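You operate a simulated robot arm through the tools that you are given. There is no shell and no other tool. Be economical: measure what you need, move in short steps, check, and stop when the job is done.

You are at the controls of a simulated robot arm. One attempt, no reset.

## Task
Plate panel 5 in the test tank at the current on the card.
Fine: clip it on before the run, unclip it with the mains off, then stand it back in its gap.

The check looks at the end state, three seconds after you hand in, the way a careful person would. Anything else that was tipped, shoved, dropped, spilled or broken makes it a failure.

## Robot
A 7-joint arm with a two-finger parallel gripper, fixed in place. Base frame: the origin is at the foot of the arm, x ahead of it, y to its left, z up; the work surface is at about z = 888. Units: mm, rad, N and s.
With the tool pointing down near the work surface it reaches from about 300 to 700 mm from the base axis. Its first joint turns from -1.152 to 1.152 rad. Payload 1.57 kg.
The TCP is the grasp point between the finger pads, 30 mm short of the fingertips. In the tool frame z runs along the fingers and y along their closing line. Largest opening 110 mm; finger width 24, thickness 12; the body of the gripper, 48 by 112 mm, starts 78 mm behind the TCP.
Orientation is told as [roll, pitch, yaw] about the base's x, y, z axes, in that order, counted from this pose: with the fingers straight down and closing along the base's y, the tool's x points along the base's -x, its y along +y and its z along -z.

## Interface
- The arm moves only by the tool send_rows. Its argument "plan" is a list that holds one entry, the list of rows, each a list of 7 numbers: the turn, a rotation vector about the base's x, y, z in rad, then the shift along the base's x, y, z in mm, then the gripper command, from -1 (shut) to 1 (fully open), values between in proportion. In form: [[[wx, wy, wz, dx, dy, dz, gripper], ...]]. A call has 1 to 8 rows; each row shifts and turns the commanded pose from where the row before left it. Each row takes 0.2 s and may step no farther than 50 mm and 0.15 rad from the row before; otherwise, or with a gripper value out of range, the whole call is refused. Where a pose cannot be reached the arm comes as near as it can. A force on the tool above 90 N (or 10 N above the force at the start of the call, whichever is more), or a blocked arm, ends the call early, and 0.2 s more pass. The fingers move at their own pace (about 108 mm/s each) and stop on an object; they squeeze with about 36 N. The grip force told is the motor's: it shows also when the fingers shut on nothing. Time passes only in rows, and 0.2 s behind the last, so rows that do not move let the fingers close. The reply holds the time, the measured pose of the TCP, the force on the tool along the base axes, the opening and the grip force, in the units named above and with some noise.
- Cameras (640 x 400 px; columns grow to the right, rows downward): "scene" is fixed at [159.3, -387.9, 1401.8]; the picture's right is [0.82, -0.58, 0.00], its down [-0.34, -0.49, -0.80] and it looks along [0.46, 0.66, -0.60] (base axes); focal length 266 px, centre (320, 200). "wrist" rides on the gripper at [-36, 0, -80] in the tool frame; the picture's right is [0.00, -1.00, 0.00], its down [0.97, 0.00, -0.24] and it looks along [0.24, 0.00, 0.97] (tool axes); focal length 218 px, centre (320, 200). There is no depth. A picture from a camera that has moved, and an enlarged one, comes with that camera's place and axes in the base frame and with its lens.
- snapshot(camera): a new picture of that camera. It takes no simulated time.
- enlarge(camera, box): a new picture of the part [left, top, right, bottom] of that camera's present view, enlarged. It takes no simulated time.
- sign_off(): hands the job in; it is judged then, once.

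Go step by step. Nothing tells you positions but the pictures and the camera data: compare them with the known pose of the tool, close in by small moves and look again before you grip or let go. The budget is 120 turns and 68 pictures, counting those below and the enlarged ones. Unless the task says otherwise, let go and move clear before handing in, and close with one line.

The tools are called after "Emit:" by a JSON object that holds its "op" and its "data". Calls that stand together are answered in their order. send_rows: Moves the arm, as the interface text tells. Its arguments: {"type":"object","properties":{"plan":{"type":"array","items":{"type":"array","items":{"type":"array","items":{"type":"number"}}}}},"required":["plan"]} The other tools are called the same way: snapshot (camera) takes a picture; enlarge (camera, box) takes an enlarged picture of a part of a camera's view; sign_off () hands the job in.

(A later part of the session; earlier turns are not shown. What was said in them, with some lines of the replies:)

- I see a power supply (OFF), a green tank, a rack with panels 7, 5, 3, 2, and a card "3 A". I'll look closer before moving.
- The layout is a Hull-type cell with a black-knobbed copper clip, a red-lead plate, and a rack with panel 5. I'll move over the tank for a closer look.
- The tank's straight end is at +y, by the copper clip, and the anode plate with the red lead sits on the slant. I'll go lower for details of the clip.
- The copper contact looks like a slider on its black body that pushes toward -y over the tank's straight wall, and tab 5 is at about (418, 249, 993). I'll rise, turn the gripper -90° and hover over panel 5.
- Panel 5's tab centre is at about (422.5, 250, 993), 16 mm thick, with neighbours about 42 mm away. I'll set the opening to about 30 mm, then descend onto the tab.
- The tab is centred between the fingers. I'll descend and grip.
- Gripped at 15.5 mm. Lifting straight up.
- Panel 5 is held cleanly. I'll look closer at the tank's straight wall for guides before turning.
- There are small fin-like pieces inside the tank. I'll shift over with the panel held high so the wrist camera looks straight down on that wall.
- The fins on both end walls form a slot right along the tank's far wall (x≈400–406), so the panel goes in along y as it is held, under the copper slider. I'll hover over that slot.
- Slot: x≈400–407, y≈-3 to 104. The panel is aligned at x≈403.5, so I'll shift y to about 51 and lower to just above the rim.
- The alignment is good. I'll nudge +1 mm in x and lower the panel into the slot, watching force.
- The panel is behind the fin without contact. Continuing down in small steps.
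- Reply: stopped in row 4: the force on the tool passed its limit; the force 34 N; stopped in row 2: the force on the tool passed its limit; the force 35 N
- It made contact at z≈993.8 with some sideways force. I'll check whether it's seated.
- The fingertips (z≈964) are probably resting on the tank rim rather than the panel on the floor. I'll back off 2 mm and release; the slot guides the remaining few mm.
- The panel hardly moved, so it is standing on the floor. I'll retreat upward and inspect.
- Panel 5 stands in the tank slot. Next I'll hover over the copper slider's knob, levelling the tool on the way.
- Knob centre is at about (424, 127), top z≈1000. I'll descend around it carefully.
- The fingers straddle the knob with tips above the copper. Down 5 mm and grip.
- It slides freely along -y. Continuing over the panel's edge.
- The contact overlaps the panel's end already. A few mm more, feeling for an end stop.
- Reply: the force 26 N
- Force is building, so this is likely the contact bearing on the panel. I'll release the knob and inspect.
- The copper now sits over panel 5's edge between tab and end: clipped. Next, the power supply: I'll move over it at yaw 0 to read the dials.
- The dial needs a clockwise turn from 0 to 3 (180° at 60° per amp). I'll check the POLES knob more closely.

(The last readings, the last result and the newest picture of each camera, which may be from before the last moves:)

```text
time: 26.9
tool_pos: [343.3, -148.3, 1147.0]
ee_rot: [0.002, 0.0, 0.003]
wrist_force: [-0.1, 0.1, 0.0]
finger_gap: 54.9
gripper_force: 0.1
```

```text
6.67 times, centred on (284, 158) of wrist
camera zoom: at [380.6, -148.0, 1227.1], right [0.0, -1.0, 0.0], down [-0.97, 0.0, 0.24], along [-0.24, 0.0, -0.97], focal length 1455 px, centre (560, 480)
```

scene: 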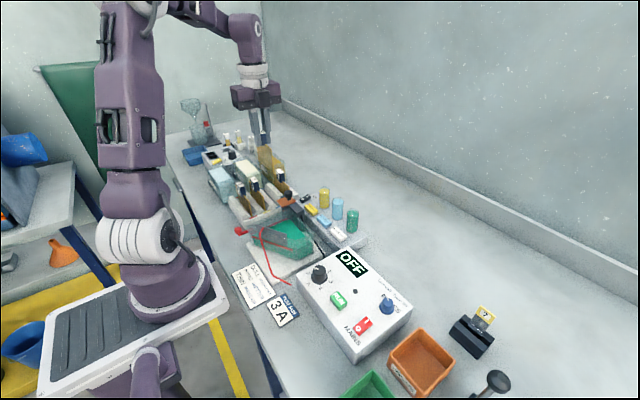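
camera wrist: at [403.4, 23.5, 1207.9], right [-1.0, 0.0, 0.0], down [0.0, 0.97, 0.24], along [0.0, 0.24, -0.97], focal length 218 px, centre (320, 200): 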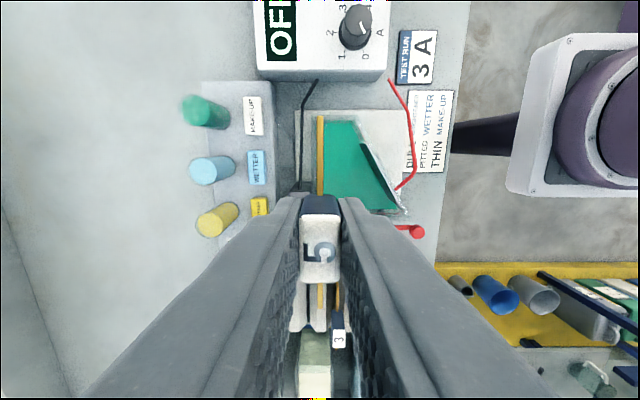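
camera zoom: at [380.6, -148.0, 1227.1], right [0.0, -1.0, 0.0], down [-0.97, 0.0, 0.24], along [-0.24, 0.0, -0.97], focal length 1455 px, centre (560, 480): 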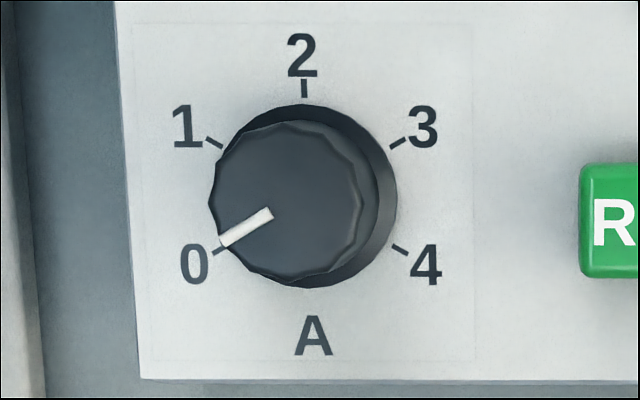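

POLES has no marks beyond its name, so I'll leave it unless the display complains. Dial knob at about (365.5, -97, top 949); I'll hover over it with the gripper turned to +90° so I can make the whole 180° turn in one grip.

Emit:
{"op": "send_rows", "data": {"plan": [[[0, 0, 0.143, 3, 7, -12, -0.2], [0, 0, 0.143, 3, 7, -12, -0.2], [0, 0, 0.143, 3, 7, -12, -0.2], [0, 0, 0.143, 3, 7, -12, -0.2], [0, 0, 0.143, 3, 7, -12, -0.2], [0, 0, 0.143, 3, 7, -12, -0.2], [0, 0, 0.143, 3, 7, -12, -0.2], [0, 0, 0.143, 1, 2, -12, -0.2]]]}}

Emit:
{"op": "send_rows", "data": {"plan": [[[0, 0, 0.143, 0, 0, 0, -0.2], [0, 0, 0.143, 0, 0, 0, -0.2], [0, 0, 0.141, 0, 0, 0, -0.2], [0, 0, 0, 0, 0, 0, -0.2]]]}}

Emit:
{"op": "snapshot", "data": {"camera": "wrist"}}

```text
time: 28.7
tool_pos: [365.6, -97.5, 1050.6]
ee_rot: [-0.001, -0.001, 1.147]
wrist_force: [0.8, 0.5, 1.0]
finger_gap: 43.9
gripper_force: 0.0
```

```text
time: 29.7
tool_pos: [365.9, -96.2, 1050.9]
ee_rot: [0.002, 0.001, 1.572]
wrist_force: [-0.6, -0.1, 0.2]
finger_gap: 44.1
gripper_force: 0.0
```

```text
21 pictures are left
camera wrist: at [366.8, -60.6, 1130.7], right [1.0, 0.0, 0.0], down [0.0, -0.97, 0.24], along [0.0, -0.24, -0.97], focal length 218 px, centre (320, 200)
```

wrist: 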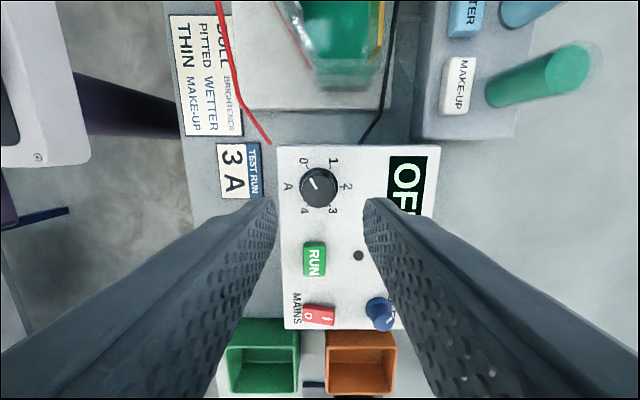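

The knob is directly below, aligned within about 2 mm. I'll descend, grip, and begin the clockwise turn.

Emit:
{"op": "send_rows", "data": {"plan": [[[0, 0, 0, 0, 1, -40, -0.2], [0, 0, 0, 0, 0, -35, -0.2], [0, 0, 0, 0, 0, -13, -0.2], [0, 0, 0, 0, 0, 0, -0.2], [0, 0, 0, 0, 0, 0, -0.6], [0, 0, 0, 0, 0, 0, -1], [0, 0, 0, 0, 0, 0, -1]]]}}

Emit:
{"op": "send_rows", "data": {"plan": [[[0, 0, -0.14, 0, 0, 0, -1], [0, 0, -0.14, 0, 0, 0, -1], [0, 0, -0.14, 0, 0, 0, -1], [0, 0, -0.14, 0, 0, 0, -1], [0, 0, -0.14, 0, 0, 0, -1], [0, 0, -0.14, 0, 0, 0, -1]]]}}

```text
time: 31.3
tool_pos: [363.6, -96.5, 962.7]
ee_rot: [0.003, 0.0, 1.57]
wrist_force: [-7.8, -0.9, -17.6]
finger_gap: 29.5
gripper_force: 39.3
```

```text
time: 32.7
tool_pos: [363.6, -96.9, 962.2]
ee_rot: [0.001, 0.001, 0.728]
wrist_force: [-15.7, -17.3, -3.6]
finger_gap: 29.6
gripper_force: 39.1
```

Turning works, with some lateral load; I'll shift slightly to relieve it and continue.

Emit:
{"op": "send_rows", "data": {"plan": [[[0, 0, -0.14, -1, -1, 0, -1], [0, 0, -0.14, -0.5, 0, 0, -1], [0, 0, -0.14, 0, 0, 0, -1], [0, 0, -0.14, 0, 0, 0, -1], [0, 0, -0.14, 0, 0, 0, -1], [0, 0, -0.14, 0, 0, 0, -1]]]}}

Emit:
{"op": "send_rows", "data": {"plan": [[[0, 0, -0.14, 0, 0, 0, -1], [0, 0, -0.14, 0, 0, 0, -1], [0, 0, -0.14, 0, 0, 0, -1], [0, 0, -0.14, 0, 0, 0, -1], [0, 0, -0.14, 0, 0, 0, -1], [0, 0, -0.14, 0, 0, 0, -1]]]}}

Emit:
{"op": "send_rows", "data": {"plan": [[[0, 0, -0.14, 0, 0, 0, -1], [0, 0, -0.14, 0, 0, 0, -1], [0, 0, -0.14, 0, 0, 0, -1], [0, 0, -0.14, 0, 0, 0, -1], [0, 0, -0.062, 0, 0, 0, -1], [0, 0, 0, 0, 0, 0, -1]]]}}

Emit:
{"op": "enlarge", "data": {"camera": "scene", "box": [285, 235, 413, 355]}}

```text
time: 34.1
tool_pos: [365.0, -98.0, 961.9]
ee_rot: [-0.001, -0.001, -0.11]
wrist_force: [7.4, -5.3, -13.3]
finger_gap: 29.5
gripper_force: 39.0
```

```text
time: 35.5
tool_pos: [365.3, -99.2, 963.4]
ee_rot: [0.002, -0.002, -0.951]
wrist_force: [8.1, -22.4, 20.6]
finger_gap: 29.6
gripper_force: 39.2
```

```text
time: 36.9
tool_pos: [364.4, -98.1, 962.8]
ee_rot: [0.002, -0.004, -1.571]
wrist_force: [5.6, -26.3, 23.0]
finger_gap: 29.7
gripper_force: 39.5
```

```text
3.33 times, centred on (349, 295) of scene
camera zoom: at [159.1, -388.5, 1401.6], right [0.82, -0.58, 0.0], down [-0.34, -0.49, -0.8], along [0.46, 0.66, -0.6], focal length 886 px, centre (223, -117)
```

zoom: 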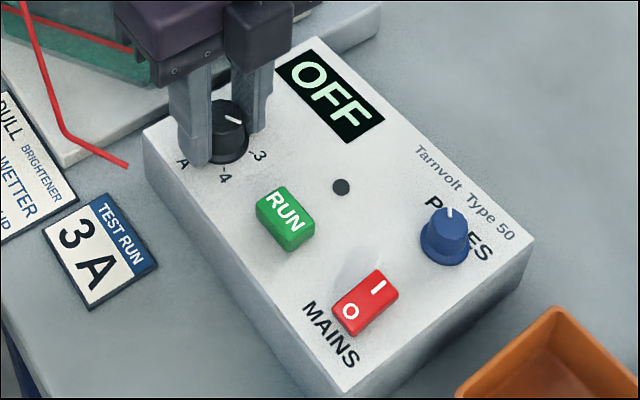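

The pointer seems to be at 3. I'll release, rise, and check from above.

Emit:
{"op": "send_rows", "data": {"plan": [[[0, 0, 0, 0, 2, 0, -0.6], [0, 0, 0, 0, 0, 0, -0.2], [0, 0, 0, 0, 0, 0, -0.2], [0, 0, 0, 0, 0, 40, -0.2], [0, 0, 0, 0, -8, 45, -0.2], [0, 0, 0, 0, -10, 15, -0.2], [0, 0, 0, 0, 0, 0, -0.2]]]}}

Emit:
{"op": "enlarge", "data": {"camera": "wrist", "box": [192, 50, 448, 210]}}

```text
time: 38.5
tool_pos: [364.3, -113.7, 1062.3]
ee_rot: [0.001, 0.0, -1.571]
wrist_force: [-0.3, 0.4, -0.1]
finger_gap: 44.2
gripper_force: 0.0
```

```text
2.50 times, centred on (320, 130) of wrist
camera zoom: at [365.4, -149.1, 1143.4], right [-1.0, 0.0, 0.0], down [0.0, 0.97, 0.24], along [0.0, 0.24, -0.97], focal length 546 px, centre (320, 375)
```

zoom: 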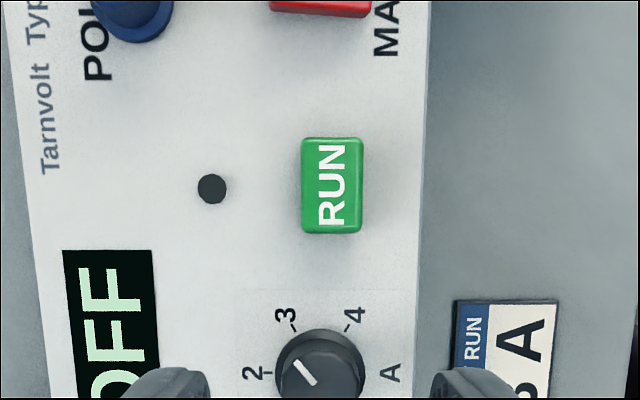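

The pointer may be a little short of 3; I'll zoom in.

Emit:
{"op": "enlarge", "data": {"camera": "wrist", "box": [280, 165, 352, 210]}}

```text
8.89 times, centred on (316, 188) of wrist
camera zoom: at [365.4, -149.1, 1143.4], right [-1.0, 0.0, 0.0], down [0.0, 0.97, 0.24], along [0.0, 0.24, -0.97], focal length 1940 px, centre (356, 311)
```

zoom: 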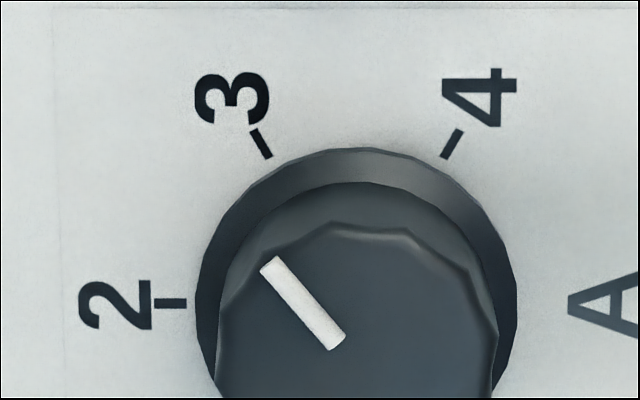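

The pointer is about 10° short of 3. I'll regrip and nudge it clockwise.

Emit:
{"op": "send_rows", "data": {"plan": [[[0, 0, 0, 0, 16.6, -45, -0.2], [0, 0, 0, 0, 0, -40, -0.2], [0, 0, 0, 0, 0, -15, -0.2], [0, 0, 0, 0, 0, 0, -0.6], [0, 0, 0, 0, 0, 0, -1], [0, 0, 0, 0, 0, 0, -1]]]}}

Emit:
{"op": "send_rows", "data": {"plan": [[[0, 0, -0.09, 0, 0, 0, -1], [0, 0, -0.09, 0, 0, 0, -1], [0, 0, 0, 0, 0, 0, -1]]]}}

Emit:
{"op": "enlarge", "data": {"camera": "wrist", "box": [272, 140, 368, 250]}}

```text
time: 39.9
tool_pos: [363.5, -96.8, 963.2]
ee_rot: [0.0, 0.001, -1.57]
wrist_force: [-1.1, -2.6, 1.1]
finger_gap: 29.4
gripper_force: 39.1
```

```text
time: 40.7
tool_pos: [363.2, -96.9, 961.9]
ee_rot: [0.001, -0.001, -1.751]
wrist_force: [-0.8, -0.9, 21.0]
finger_gap: 29.2
gripper_force: 39.2
```

```text
3.64 times, centred on (320, 195) of wrist
camera zoom: at [358.9, -132.1, 1043.2], right [-0.98, 0.18, 0.0], down [0.17, 0.95, 0.24], along [0.05, 0.24, -0.97], focal length 794 px, centre (320, 218)
```

zoom: 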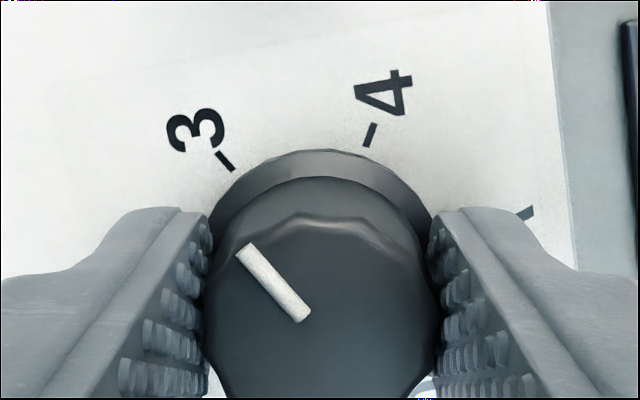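

Now within about 3° of tick 3. One small extra nudge, then release.

Emit:
{"op": "send_rows", "data": {"plan": [[[0, 0, -0.045, 0, 0, 0, -1], [0, 0, 0, 0, 0, 0, -1]]]}}

Emit:
{"op": "send_rows", "data": {"plan": [[[0, 0, 0, 0, 0, 0, -0.6], [0, 0, 0, 0, 0, 0, -0.2], [0, 0, 0, 0, 0, 0, -0.2], [0, 0, 0, 0, 0, 40, -0.2], [0, 0, 0.11, 0, -8, 45, -0.2], [0, 0, 0.11, 0, -10, 15, -0.2], [0, 0, 0, 0, 0, 0, -0.2]]]}}

Emit:
{"op": "enlarge", "data": {"camera": "wrist", "box": [280, 165, 352, 210]}}

```text
time: 41.3
tool_pos: [364.4, -97.2, 962.4]
ee_rot: [0.005, 0.0, -1.795]
wrist_force: [-0.1, -3.9, 30.8]
finger_gap: 29.0
gripper_force: 39.2
```

```text
time: 42.9
tool_pos: [363.8, -115.4, 1062.2]
ee_rot: [0.002, 0.001, -1.574]
wrist_force: [0.3, 0.6, 0.2]
finger_gap: 44.0
gripper_force: 0.0
```

```text
8.89 times, centred on (316, 188) of wrist
camera zoom: at [365.5, -150.1, 1143.0], right [-1.0, 0.0, 0.0], down [0.0, 0.97, 0.24], along [0.0, 0.24, -0.97], focal length 1940 px, centre (356, 311)
```

zoom: 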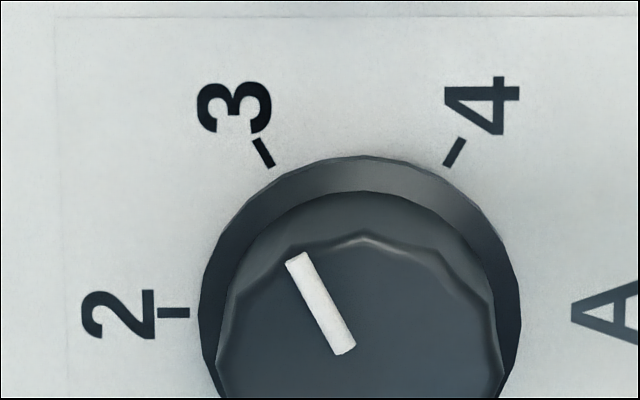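

The dial reads 3 within about 2°. Next is MAINS: close the fingers and press the I side (≈ x 380, y -234).

Emit:
{"op": "send_rows", "data": {"plan": [[[0, 0, 0, 5, -40, 0, -1], [0, 0, 0, 6, -40, 0, -1], [0, 0, 0, 6, -39, 0, -1], [0, 0, 0, 0, 0, -40, -1], [0, 0, 0, 0, 0, -30, -1], [0, 0, 0, 0, 0, 0, -1]]]}}

Emit:
{"op": "enlarge", "data": {"camera": "scene", "box": [310, 245, 422, 345]}}

```text
time: 44.3
tool_pos: [381.2, -233.6, 991.6]
ee_rot: [0.002, 0.001, -1.574]
wrist_force: [0.5, 0.9, 0.2]
finger_gap: 0.0
gripper_force: 21.5
```

```text
4.00 times, centred on (366, 295) of scene
camera zoom: at [159.3, -387.9, 1401.8], right [0.82, -0.58, 0.0], down [-0.34, -0.49, -0.8], along [0.46, 0.66, -0.6], focal length 1063 px, centre (136, -180)
```

zoom: 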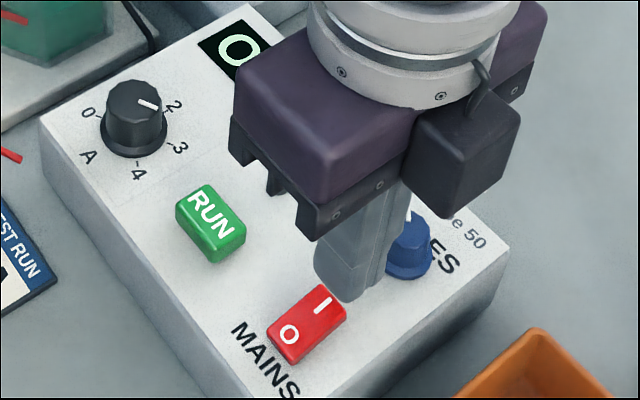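

The fingertips are over the I end. Pressing down in small steps.

Emit:
{"op": "send_rows", "data": {"plan": [[[0, 0, 0, 0, 2, -12, -1], [0, 0, 0, 0, 0, -5, -1], [0, 0, 0, 0, 0, -4, -1], [0, 0, 0, 0, 0, -3, -1], [0, 0, 0, 0, 0, -3, -1], [0, 0, 0, 0, 0, -3, -1]]]}}

```text
time: 45.5
tool_pos: [380.2, -232.7, 970.1]
ee_rot: [0.005, -0.001, -1.573]
wrist_force: [-7.5, 8.0, 31.2]
finger_gap: 0.0
gripper_force: 21.3
stopped in row 5: the force on the tool passed its limit (the readings are from after the stop); the commanded pose is now the measured one
```

It made contact with 31 N. I'll lift and check the display.

Emit:
{"op": "send_rows", "data": {"plan": [[[0, 0, 0, 0, 0, 20, -1], [0, 0, 0, 0, 0, 40, -1], [0, 0, 0, -20, 0, 30, -1], [0, 0, 0, -30, 0, 0, -1], [0, 0, 0, 0, 0, 0, -1]]]}}

Emit:
{"op": "enlarge", "data": {"camera": "scene", "box": [285, 235, 413, 355]}}

```text
time: 46.7
tool_pos: [332.8, -232.0, 1060.8]
ee_rot: [0.008, -0.001, -1.575]
wrist_force: [0.0, -0.5, 0.1]
finger_gap: 0.0
gripper_force: 21.2
```

```text
3.33 times, centred on (349, 295) of scene
camera zoom: at [159.2, -387.9, 1401.8], right [0.82, -0.58, 0.0], down [-0.34, -0.49, -0.8], along [0.46, 0.66, -0.6], focal length 886 px, centre (223, -117)
```

zoom: 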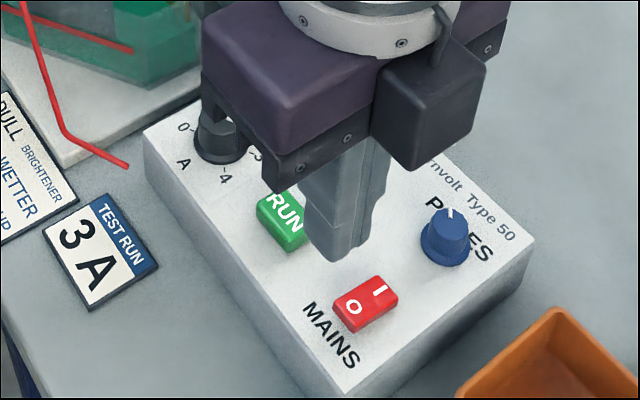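

The rocker has tilted to I. I'll hover over RUN and read the display with the wrist camera.

Emit:
{"op": "send_rows", "data": {"plan": [[[0, -0.007, 0, 14, 32, 0, -1], [0, 0, 0, 14, 32, 0, -1], [0, 0, 0, 0, 0, 0, -1]]]}}

Emit:
{"op": "snapshot", "data": {"camera": "wrist"}}

```text
time: 47.5
tool_pos: [360.1, -169.1, 1059.3]
ee_rot: [0.012, -0.002, -1.573]
wrist_force: [0.2, -0.2, 0.4]
finger_gap: 0.0
gripper_force: 21.5
```

```text
13 pictures are left
camera wrist: at [360.4, -204.0, 1139.4], right [-1.0, 0.0, -0.01], down [0.0, 0.97, 0.24], along [0.01, 0.24, -0.97], focal length 218 px, centre (320, 200)
```

wrist: 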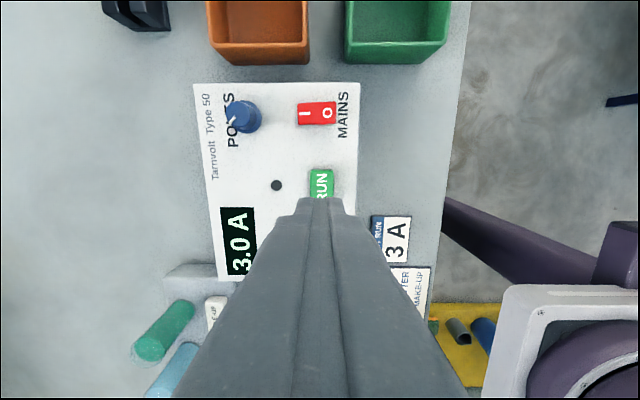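

The display reads 3.0 A. A quick zoom to rule out a polarity sign.

Emit:
{"op": "enlarge", "data": {"camera": "wrist", "box": [190, 80, 350, 290]}}

```text
1.90 times, centred on (270, 185) of wrist
camera zoom: at [360.4, -204.0, 1139.4], right [-1.0, 0.0, -0.01], down [0.0, 0.97, 0.24], along [0.01, 0.24, -0.97], focal length 416 px, centre (415, 229)
```

zoom: 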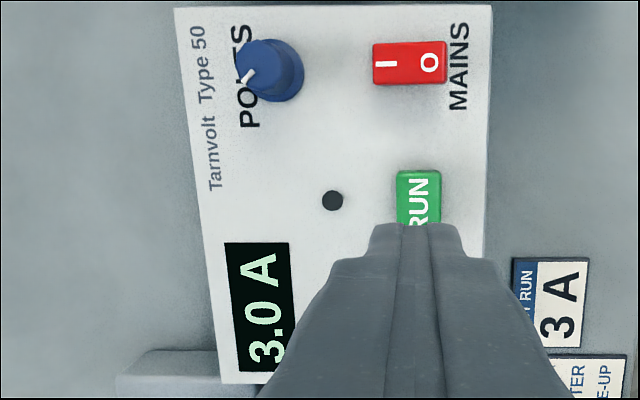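

No sign shown. Pressing RUN.

Emit:
{"op": "send_rows", "data": {"plan": [[[-0.002, 0.012, 0, 0, 1, -40, -1], [0, 0, 0, 0, 0, -35, -1], [0, 0, 0, 0, 0, -8, -1], [0, 0, 0, 0, 0, -4, -1], [0, 0, 0, 0, 0, -4, -1], [0, 0, 0, 0, 0, -3, -1], [0, 0, 0, 0, 0, -3, -1]]]}}

```text
time: 49.1
tool_pos: [359.5, -168.0, 963.2]
ee_rot: [0.003, -0.003, -1.572]
wrist_force: [-4.1, 1.6, 38.0]
finger_gap: 0.0
gripper_force: 21.6
```

RUN is pressed (38 N). I'll lift and read the state.

Emit:
{"op": "send_rows", "data": {"plan": [[[0, 0, 0, 0, 0, 20, -1], [0, 0, 0, 0, 0, 40, -1], [0, 0, 0, 10, -25, 30, -1], [0, 0, 0, 0, 0, 0, -1]]]}}

Emit:
{"op": "snapshot", "data": {"camera": "wrist"}}

```text
time: 50.1
tool_pos: [371.1, -193.8, 1053.9]
ee_rot: [0.001, -0.003, -1.575]
wrist_force: [-0.4, -0.3, -1.0]
finger_gap: 0.1
gripper_force: 21.2
```

```text
11 pictures are left
camera wrist: at [371.1, -228.2, 1133.3], right [-1.0, 0.0, 0.0], down [0.0, 0.97, 0.24], along [0.0, 0.24, -0.97], focal length 218 px, centre (320, 200)
```

wrist: 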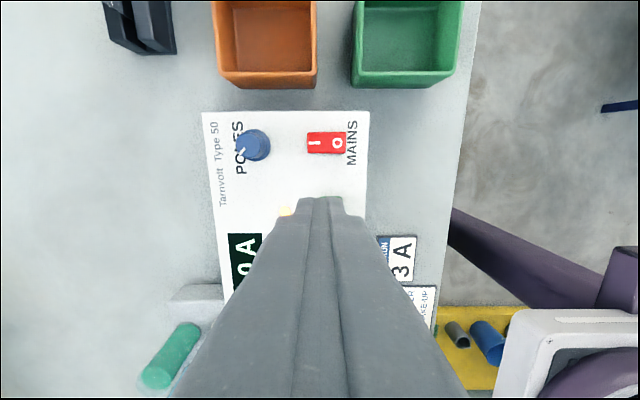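

The amber lamp is lit, so the run is under way. I'll hover behind the mains rocker's O side, wait, and look again.

Emit:
{"op": "send_rows", "data": {"plan": [[[0, 0, 0, -10, -20, 0, -1], [0, 0, 0, -11, -18, 0, -1], [0, 0, 0, 0, 0, 0, -1], [0, 0, 0, 0, 0, 0, -1], [0, 0, 0, 0, 0, 0, -1], [0, 0, 0, 0, 0, 0, -1], [0, 0, 0, 0, 0, 0, -1], [0, 0, 0, 0, 0, 0, -1]]]}}

Emit:
{"op": "send_rows", "data": {"plan": [[[0, 0, 0, 0, 0, 0, -1], [0, 0, 0, 0, 0, 0, -1], [0, 0, 0, 0, 0, 0, -1], [0, 0, 0, 0, 0, 0, -1], [0, 0, 0, 0, 0, 0, -1], [0, 0, 0, 0, 0, 0, -1], [0, 0, 0, 0, 0, 0, -1], [0, 0, 0, 0, 0, 0, -1]]]}}

Emit:
{"op": "snapshot", "data": {"camera": "wrist"}}

```text
time: 51.9
tool_pos: [348.7, -230.2, 1053.6]
ee_rot: [0.002, -0.002, -1.575]
wrist_force: [-0.2, -0.3, -0.5]
finger_gap: 0.0
gripper_force: 21.1
```

```text
time: 53.7
tool_pos: [349.0, -230.8, 1051.8]
ee_rot: [0.001, -0.004, -1.574]
wrist_force: [-0.1, 0.4, 0.7]
finger_gap: 0.0
gripper_force: 21.0
```

```text
10 pictures are left
camera wrist: at [349.9, -265.8, 1133.0], right [-1.0, 0.0, 0.0], down [0.0, 0.97, 0.24], along [0.0, 0.24, -0.97], focal length 218 px, centre (320, 200)
```

wrist: 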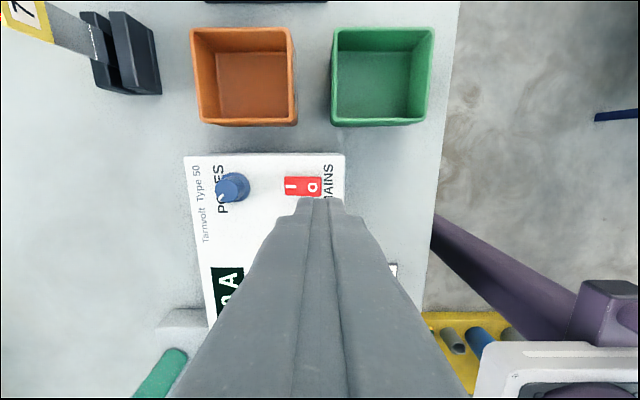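

The lamp is hidden from here. I'll wait a while, then return to the pose where it was visible.

Emit:
{"op": "send_rows", "data": {"plan": [[[0, 0, 0, 0, 0, 0, -1], [0, 0, 0, 0, 0, 0, -1], [0, 0, 0, 0, 0, 0, -1], [0, 0, 0, 0, 0, 0, -1], [0, 0, 0, 0, 0, 0, -1], [0, 0, 0, 0, 0, 0, -1], [0, 0, 0, 0, 0, 0, -1], [0, 0, 0, 0, 0, 0, -1]]]}}

Emit:
{"op": "send_rows", "data": {"plan": [[[0, 0, 0, 0, 0, 0, -1], [0, 0, 0, 0, 0, 0, -1], [0, 0, 0, 0, 0, 0, -1], [0, 0, 0, 0, 0, 0, -1], [0, 0, 0, 0, 0, 0, -1], [0, 0, 0, 0, 0, 0, -1], [0, 0, 0, 0, 0, 0, -1], [0, 0, 0, 0, 0, 0, -1]]]}}

Emit:
{"op": "send_rows", "data": {"plan": [[[0, 0, 0, 0, 0, 0, -1], [0, 0, 0, 0, 0, 0, -1], [0, 0, 0, 0, 0, 0, -1], [0, 0, 0, 0, 0, 0, -1], [0, 0, 0, 10, 18, 0, -1], [0, 0, 0, 11, 22, 0, -1], [0, 0, 0, -15, 0, 0, -1], [0, 0, 0, 0, 0, 0, -1]]]}}

Emit:
{"op": "enlarge", "data": {"camera": "wrist", "box": [160, 100, 360, 300]}}

```text
time: 55.5
tool_pos: [348.5, -231.1, 1052.8]
ee_rot: [0.003, -0.004, -1.575]
wrist_force: [-0.2, 0.2, 0.4]
finger_gap: 0.0
gripper_force: 21.6
```

```text
time: 57.3
tool_pos: [348.8, -230.8, 1053.0]
ee_rot: [0.002, -0.004, -1.575]
wrist_force: [-0.1, 0.0, -0.4]
finger_gap: 0.2
gripper_force: 21.4
```

```text
time: 59.1
tool_pos: [354.7, -189.4, 1052.9]
ee_rot: [0.002, -0.004, -1.573]
wrist_force: [0.1, -0.9, 0.3]
finger_gap: 0.0
gripper_force: 21.0
```

```text
2.00 times, centred on (260, 200) of wrist
camera zoom: at [356.0, -225.8, 1133.5], right [-1.0, 0.0, 0.0], down [0.0, 0.97, 0.24], along [0.0, 0.24, -0.97], focal length 436 px, centre (440, 200)
```

zoom: 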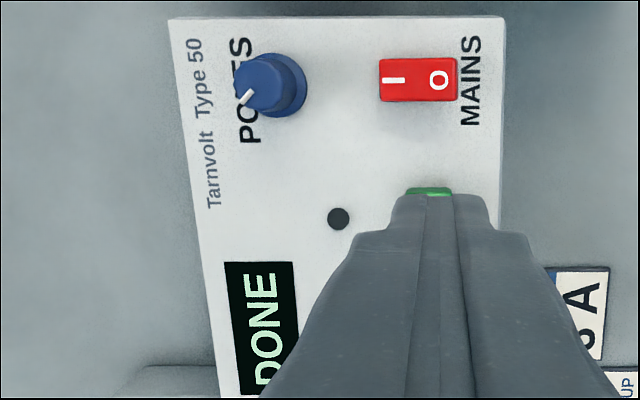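

The display shows DONE. Now switching MAINS off by pressing the O side.

Emit:
{"op": "send_rows", "data": {"plan": [[[0, 0, 0, -3, -21, 0, -1], [0, 0, 0, -3, -20, 0, -1], [0, 0, 0, 0, 0, -40, -1], [0, 0, 0, 0, 0, -25, -1], [0, 0, 0, 0, 0, -8, -1], [0, 0, 0, 0, 0, -4, -1], [0, 0, 0, 0, 0, -4, -1], [0, 0, 0, 0, 0, -3, -1]]]}}

Emit:
{"op": "send_rows", "data": {"plan": [[[0, 0, 0, 0, 0, 20, -1], [0, 0, 0, 0, 0, 40, -1], [0, 0, 0, 3, 21, 25, -1], [0, 0, 0, 3, 20, 0, -1], [0, 0, 0, 0, 0, 0, -1]]]}}

Emit:
{"op": "enlarge", "data": {"camera": "wrist", "box": [160, 100, 360, 300]}}

```text
time: 60.9
tool_pos: [348.7, -230.6, 970.0]
ee_rot: [0.005, -0.006, -1.572]
wrist_force: [-10.9, 10.1, 73.0]
finger_gap: 0.0
gripper_force: 21.2
```

```text
time: 62.1
tool_pos: [355.6, -190.3, 1053.9]
ee_rot: [0.0, -0.004, -1.573]
wrist_force: [-0.2, 0.9, 0.1]
finger_gap: 0.0
gripper_force: 21.7
```

```text
2.00 times, centred on (260, 200) of wrist
camera zoom: at [356.6, -225.9, 1134.5], right [-1.0, 0.0, 0.0], down [0.0, 0.97, 0.24], along [0.0, 0.24, -0.97], focal length 436 px, centre (440, 200)
```

zoom: 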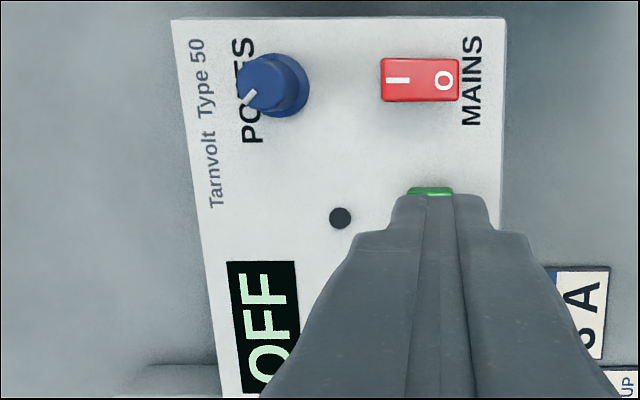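

Mains is OFF. Now back to the clip knob at about (424, 93.5).

Emit:
{"op": "send_rows", "data": {"plan": [[[0, 0, 0, 5, 30, 35, -0.4], [0, 0, 0, 10, 42, 30, -0.4], [0, 0, 0, 11, 42, 0, -0.4], [0, 0, 0, 11, 42, 0, -0.4], [0, 0, 0, 11, 42, 0, -0.4], [0, 0, 0, 10, 42, 0, -0.4], [0, 0, 0, 9.5, 43, 0, -0.4], [0.004, 0, 0, 0, 0, 0, -0.4]]]}}

Emit:
{"op": "enlarge", "data": {"camera": "wrist", "box": [240, 110, 400, 230]}}

```text
refused: row 2 steps farther than a row can; nothing moved
```

```text
3.33 times, centred on (320, 170) of wrist
camera zoom: at [356.6, -225.9, 1134.5], right [-1.0, 0.0, 0.0], down [0.0, 0.97, 0.24], along [0.0, 0.24, -0.97], focal length 728 px, centre (320, 300)
```

zoom: 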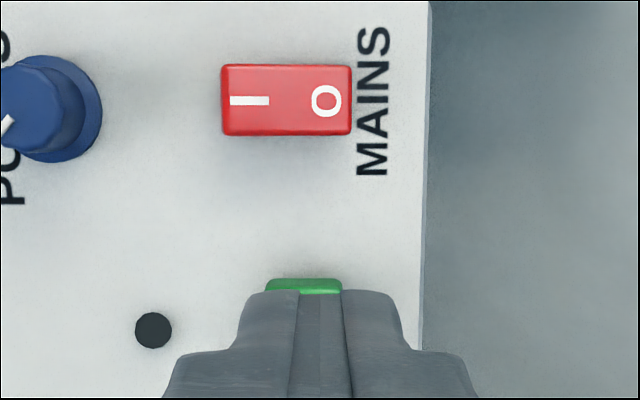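

The plan was refused because row 2 was too long. I'm sending shorter rows.

Emit:
{"op": "send_rows", "data": {"plan": [[[0, 0, 0, 5, 25, 35, -0.4], [0, 0, 0, 10, 33, 30, -0.4], [0, 0, 0, 11, 45, 0, -0.4], [0, 0, 0, 11, 45, 0, -0.4], [0, 0, 0, 11, 45, 0, -0.4], [0, 0, 0, 10, 45, 0, -0.4], [0, 0, 0, 9.5, 45, 0, -0.4], [0.004, 0, 0, 0, 0, 0, -0.4]]]}}

```text
time: 63.9
tool_pos: [422.0, 90.9, 1117.7]
ee_rot: [0.002, 0.003, -1.573]
wrist_force: [-0.3, -0.9, -0.2]
finger_gap: 33.0
gripper_force: 0.0
```

In position over the knob. Descending and gripping it as before.

Emit:
{"op": "send_rows", "data": {"plan": [[[0, 0, 0, 0, 0, -45, -0.4], [0, 0, 0, 0, 0, -40, -0.4], [0, 0, 0, 0, 0, -16, -0.4], [0, 0, 0, 0, 0, 0, -0.4], [0, 0, 0, 0, 0, 0, -0.6], [0, 0, 0, 0, 0, 0, -1], [0, 0, 0, 0, 0, 0, -1]]]}}

```text
time: 65.5
tool_pos: [422.8, 92.0, 1016.7]
ee_rot: [0.001, 0.001, -1.572]
wrist_force: [7.8, 0.5, -9.9]
finger_gap: 20.3
gripper_force: 34.0
```

The knob is gripped at 20.3 mm. Sliding it back +34 mm to its original place.

Emit:
{"op": "send_rows", "data": {"plan": [[[0, 0, 0, 0, 4, 0, -1], [0, 0, 0, 0, 5, 0, -1], [0, 0, 0, 0, 5, 0, -1], [0, 0, 0, 0, 5, 0, -1], [0, 0, 0, 0, 5, 0, -1], [0, 0, 0, 0, 5, 0, -1], [0, 0, 0, 0, 5, 0, -1], [0, 0, 0, 0, 0, 0, -1]]]}}

Emit:
{"op": "send_rows", "data": {"plan": [[[0, 0, 0, 0, 0, 0, -0.6], [0, 0, 0, 0, 0, 0, -0.4], [0, 0, 0, 0, 0, 35, -0.4], [0, 0, 0, 0, 0, 40, -0.4], [0, 0, 0, 0, 0, 30, -0.4], [0, 0, 0, -10, -38, 0, -0.4], [0, 0, 0, -10, -39, 0, -0.4], [0, 0, 0, 0, 0, 0, -0.4]]]}}

Emit:
{"op": "enlarge", "data": {"camera": "wrist", "box": [224, 110, 416, 230]}}

```text
time: 67.3
tool_pos: [422.2, 126.0, 1016.6]
ee_rot: [0.003, -0.001, -1.576]
wrist_force: [9.2, -2.9, -8.6]
finger_gap: 20.1
gripper_force: 33.8
```

```text
time: 69.1
tool_pos: [402.2, 50.3, 1123.4]
ee_rot: [0.002, 0.001, -1.574]
wrist_force: [-0.6, -0.9, 0.6]
finger_gap: 32.8
gripper_force: 0.0
```

```text
3.33 times, centred on (320, 170) of wrist
camera zoom: at [403.8, 14.5, 1203.7], right [-1.0, 0.0, 0.0], down [0.0, 0.97, 0.24], along [0.0, 0.24, -0.97], focal length 728 px, centre (320, 300)
```

zoom: 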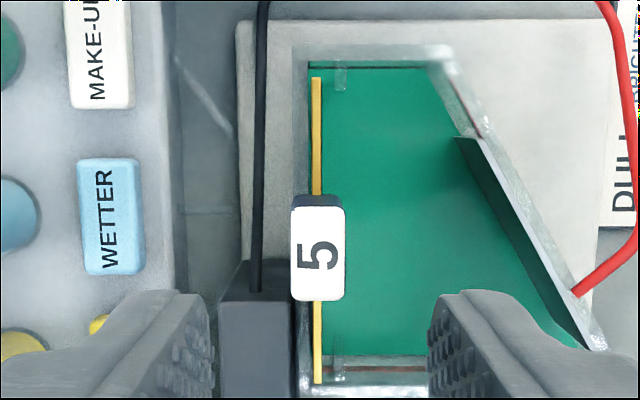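

The slider is back and panel 5's edge is clear. Tab at about (404.3, 50.5); I'll descend to z≈997 and grip it.

Emit:
{"op": "send_rows", "data": {"plan": [[[0, 0, 0, 0.4, 0, -45, -0.4], [0, 0, 0, 0, 0, -45, -0.4], [0, 0, 0, 0, 0, -28, -0.4], [0, 0, 0, 0, 0, -9, -0.4], [0, 0, 0, 0, 0, 0, -0.6], [0, 0, 0, 0, 0, 0, -1], [0, 0, 0, 0, 0, 0, -1]]]}}

```text
time: 70.7
tool_pos: [402.8, 50.3, 995.1]
ee_rot: [0.003, -0.001, -1.574]
wrist_force: [-0.1, 0.5, -0.7]
finger_gap: 15.6
gripper_force: 31.0
```

Gripped at 15.6 mm with no side load. Lifting straight out of the tank.

Emit:
{"op": "send_rows", "data": {"plan": [[[0, 0, 0, 0, 0, 15, -1], [0, 0, 0, 0, 0, 20, -1], [0, 0, 0, 0, 0, 25, -1], [0, 0, 0, 0, 0, 35, -1], [0, 0, 0, 0, 0, 35, -1], [0, 0, 0, 0, 0, 0, -1]]]}}

Emit:
{"op": "send_rows", "data": {"plan": [[[0, 0, 0, 0, 40, 0, -1], [0, 0, 0, 6, 40, 0, -1], [0, 0, 0, 6, 40, 0, -1], [0, 0, 0, 6, 40, 0, -1], [0, 0, 0, 0.5, 39.5, 0, -1], [0, 0, 0, 0, 0, 0, -1]]]}}

Emit:
{"op": "enlarge", "data": {"camera": "wrist", "box": [240, 100, 400, 230]}}

```text
time: 72.1
tool_pos: [403.9, 50.9, 1125.1]
ee_rot: [0.003, -0.002, -1.575]
wrist_force: [0.0, 0.1, -0.2]
finger_gap: 15.6
gripper_force: 31.3
```

```text
time: 73.5
tool_pos: [421.5, 249.5, 1125.5]
ee_rot: [0.002, 0.002, -1.574]
wrist_force: [0.1, -0.5, -1.0]
finger_gap: 15.6
gripper_force: 30.9
```

```text
3.08 times, centred on (320, 165) of wrist
camera zoom: at [422.6, 213.7, 1205.7], right [-1.0, 0.0, 0.0], down [0.0, 0.97, 0.24], along [0.0, 0.24, -0.97], focal length 672 px, centre (320, 308)
```

zoom: 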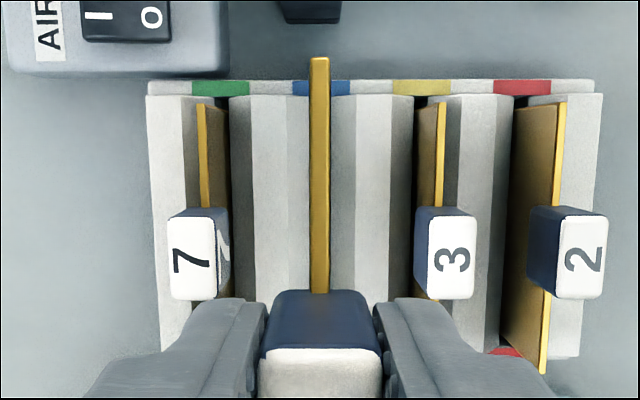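

Panel 5 lines up with the blue gap. Lowering it in.

Emit:
{"op": "send_rows", "data": {"plan": [[[0, 0, 0, 0, 0, -30, -1], [0, 0, 0, 0, 0, -30, -1], [0, 0, 0, 0, 0, -25, -1], [0, 0, 0, 0, 0, -20, -1], [0, 0, 0, 0, 0, -15, -1], [0, 0, 0, 0, 0, -10, -1], [0, 0, 0, 0, 0, 0, -1]]]}}

Emit:
{"op": "send_rows", "data": {"plan": [[[0, 0, 0, 0, 0, -3, -1], [0, 0, 0, 0, 0, -3, -1], [0, 0, 0, 0, 0, -2, -1], [0, 0, 0, 0, 0, -2, -1], [0, 0, 0, 0, 0, 0, -1]]]}}

```text
time: 75.1
tool_pos: [422.3, 249.0, 995.4]
ee_rot: [0.002, 0.0, -1.574]
wrist_force: [0.9, -0.3, -0.9]
finger_gap: 15.6
gripper_force: 30.9
```

```text
time: 76.3
tool_pos: [420.6, 248.6, 985.7]
ee_rot: [0.004, 0.002, -1.574]
wrist_force: [-0.4, 0.2, 30.0]
finger_gap: 15.7
gripper_force: 31.0
```

It seated at the expected height. I'll check with the scene camera before letting go.

Emit:
{"op": "enlarge", "data": {"camera": "scene", "box": [200, 130, 328, 210]}}

```text
5.00 times, centred on (264, 170) of scene
camera zoom: at [158.8, -388.1, 1401.7], right [0.82, -0.58, 0.0], down [-0.34, -0.49, -0.8], along [0.46, 0.66, -0.6], focal length 1329 px, centre (600, 350)
```

zoom: 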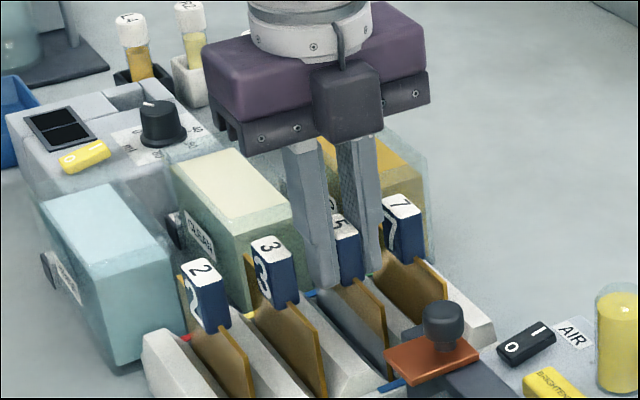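

Panel 5 sits in its gap with a grey plated zone. Releasing and rising clear.

Emit:
{"op": "send_rows", "data": {"plan": [[[0, 0, 0, 0, 0, 1, -1], [0, 0, 0, 0, 0, 0, -0.62], [0, 0, 0, 0, 0, 0, -0.47], [0, 0, 0, 0, 0, 0, -0.47], [0, 0, 0, 0, 0, 30, -0.47], [0, 0, 0, 0, 0, 45, -0.47], [0, 0, 0, 0, 0, 45, -0.47], [0, 0, 0, -20, 0, 40, -0.47]]]}}

Emit:
{"op": "snapshot", "data": {"camera": "scene"}}

Emit:
{"op": "enlarge", "data": {"camera": "scene", "box": [215, 150, 327, 250]}}

```text
time: 78.1
tool_pos: [400.0, 247.6, 1147.8]
ee_rot: [0.0, 0.001, -1.574]
wrist_force: [-1.0, 0.3, 0.1]
finger_gap: 29.5
gripper_force: 0.0
```

```text
3 pictures are left
```

scene: 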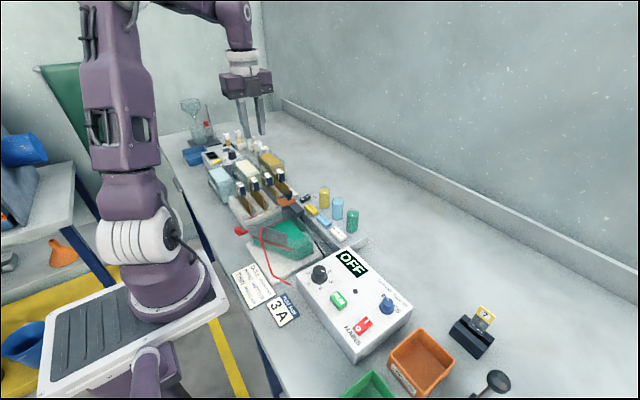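

```text
4.00 times, centred on (271, 200) of scene
camera zoom: at [159.3, -387.9, 1401.8], right [0.82, -0.58, 0.0], down [-0.34, -0.49, -0.8], along [0.46, 0.66, -0.6], focal length 1063 px, centre (516, 200)
```

zoom: 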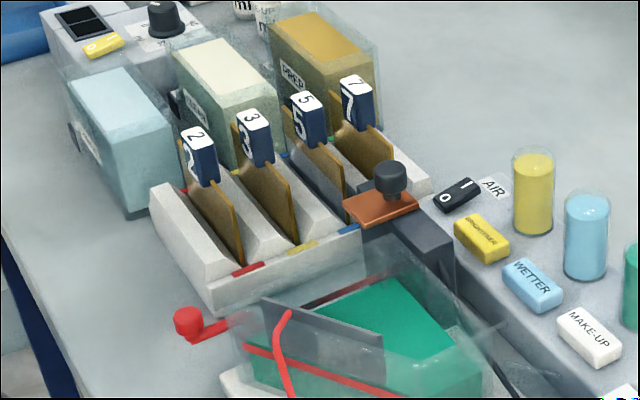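

Everything is back in place. One last zoom to see whether panel 5 looks plated.

Emit:
{"op": "enlarge", "data": {"camera": "scene", "box": [268, 168, 320, 208]}}

```text
10.00 times, centred on (294, 188) of scene
camera zoom: at [159.3, -387.9, 1401.8], right [0.82, -0.58, 0.0], down [-0.34, -0.49, -0.8], along [0.46, 0.66, -0.6], focal length 2658 px, centre (580, 320)
```

zoom: 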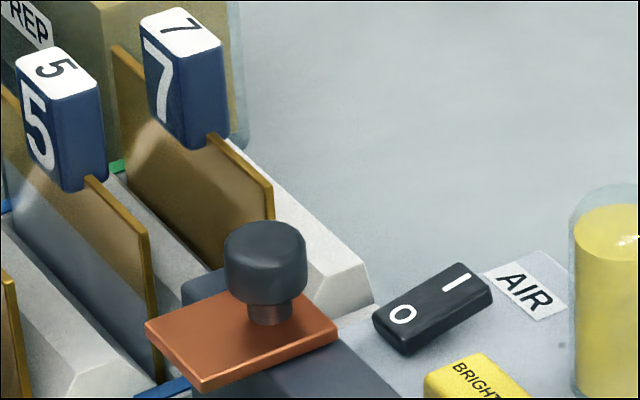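

Panel 5 shows a grey plated lower face below the liquid line. It stands in its gap, the clip is back and the mains is off, so I'm handing in.

Emit:
{"op": "sign_off", "data": {}}

```text
The job is handed in.
```

Panel 5 was plated at 3.0 A until the supply read DONE, then unclipped with the mains off and stood back in its blue gap; I saw nothing else disturbed.
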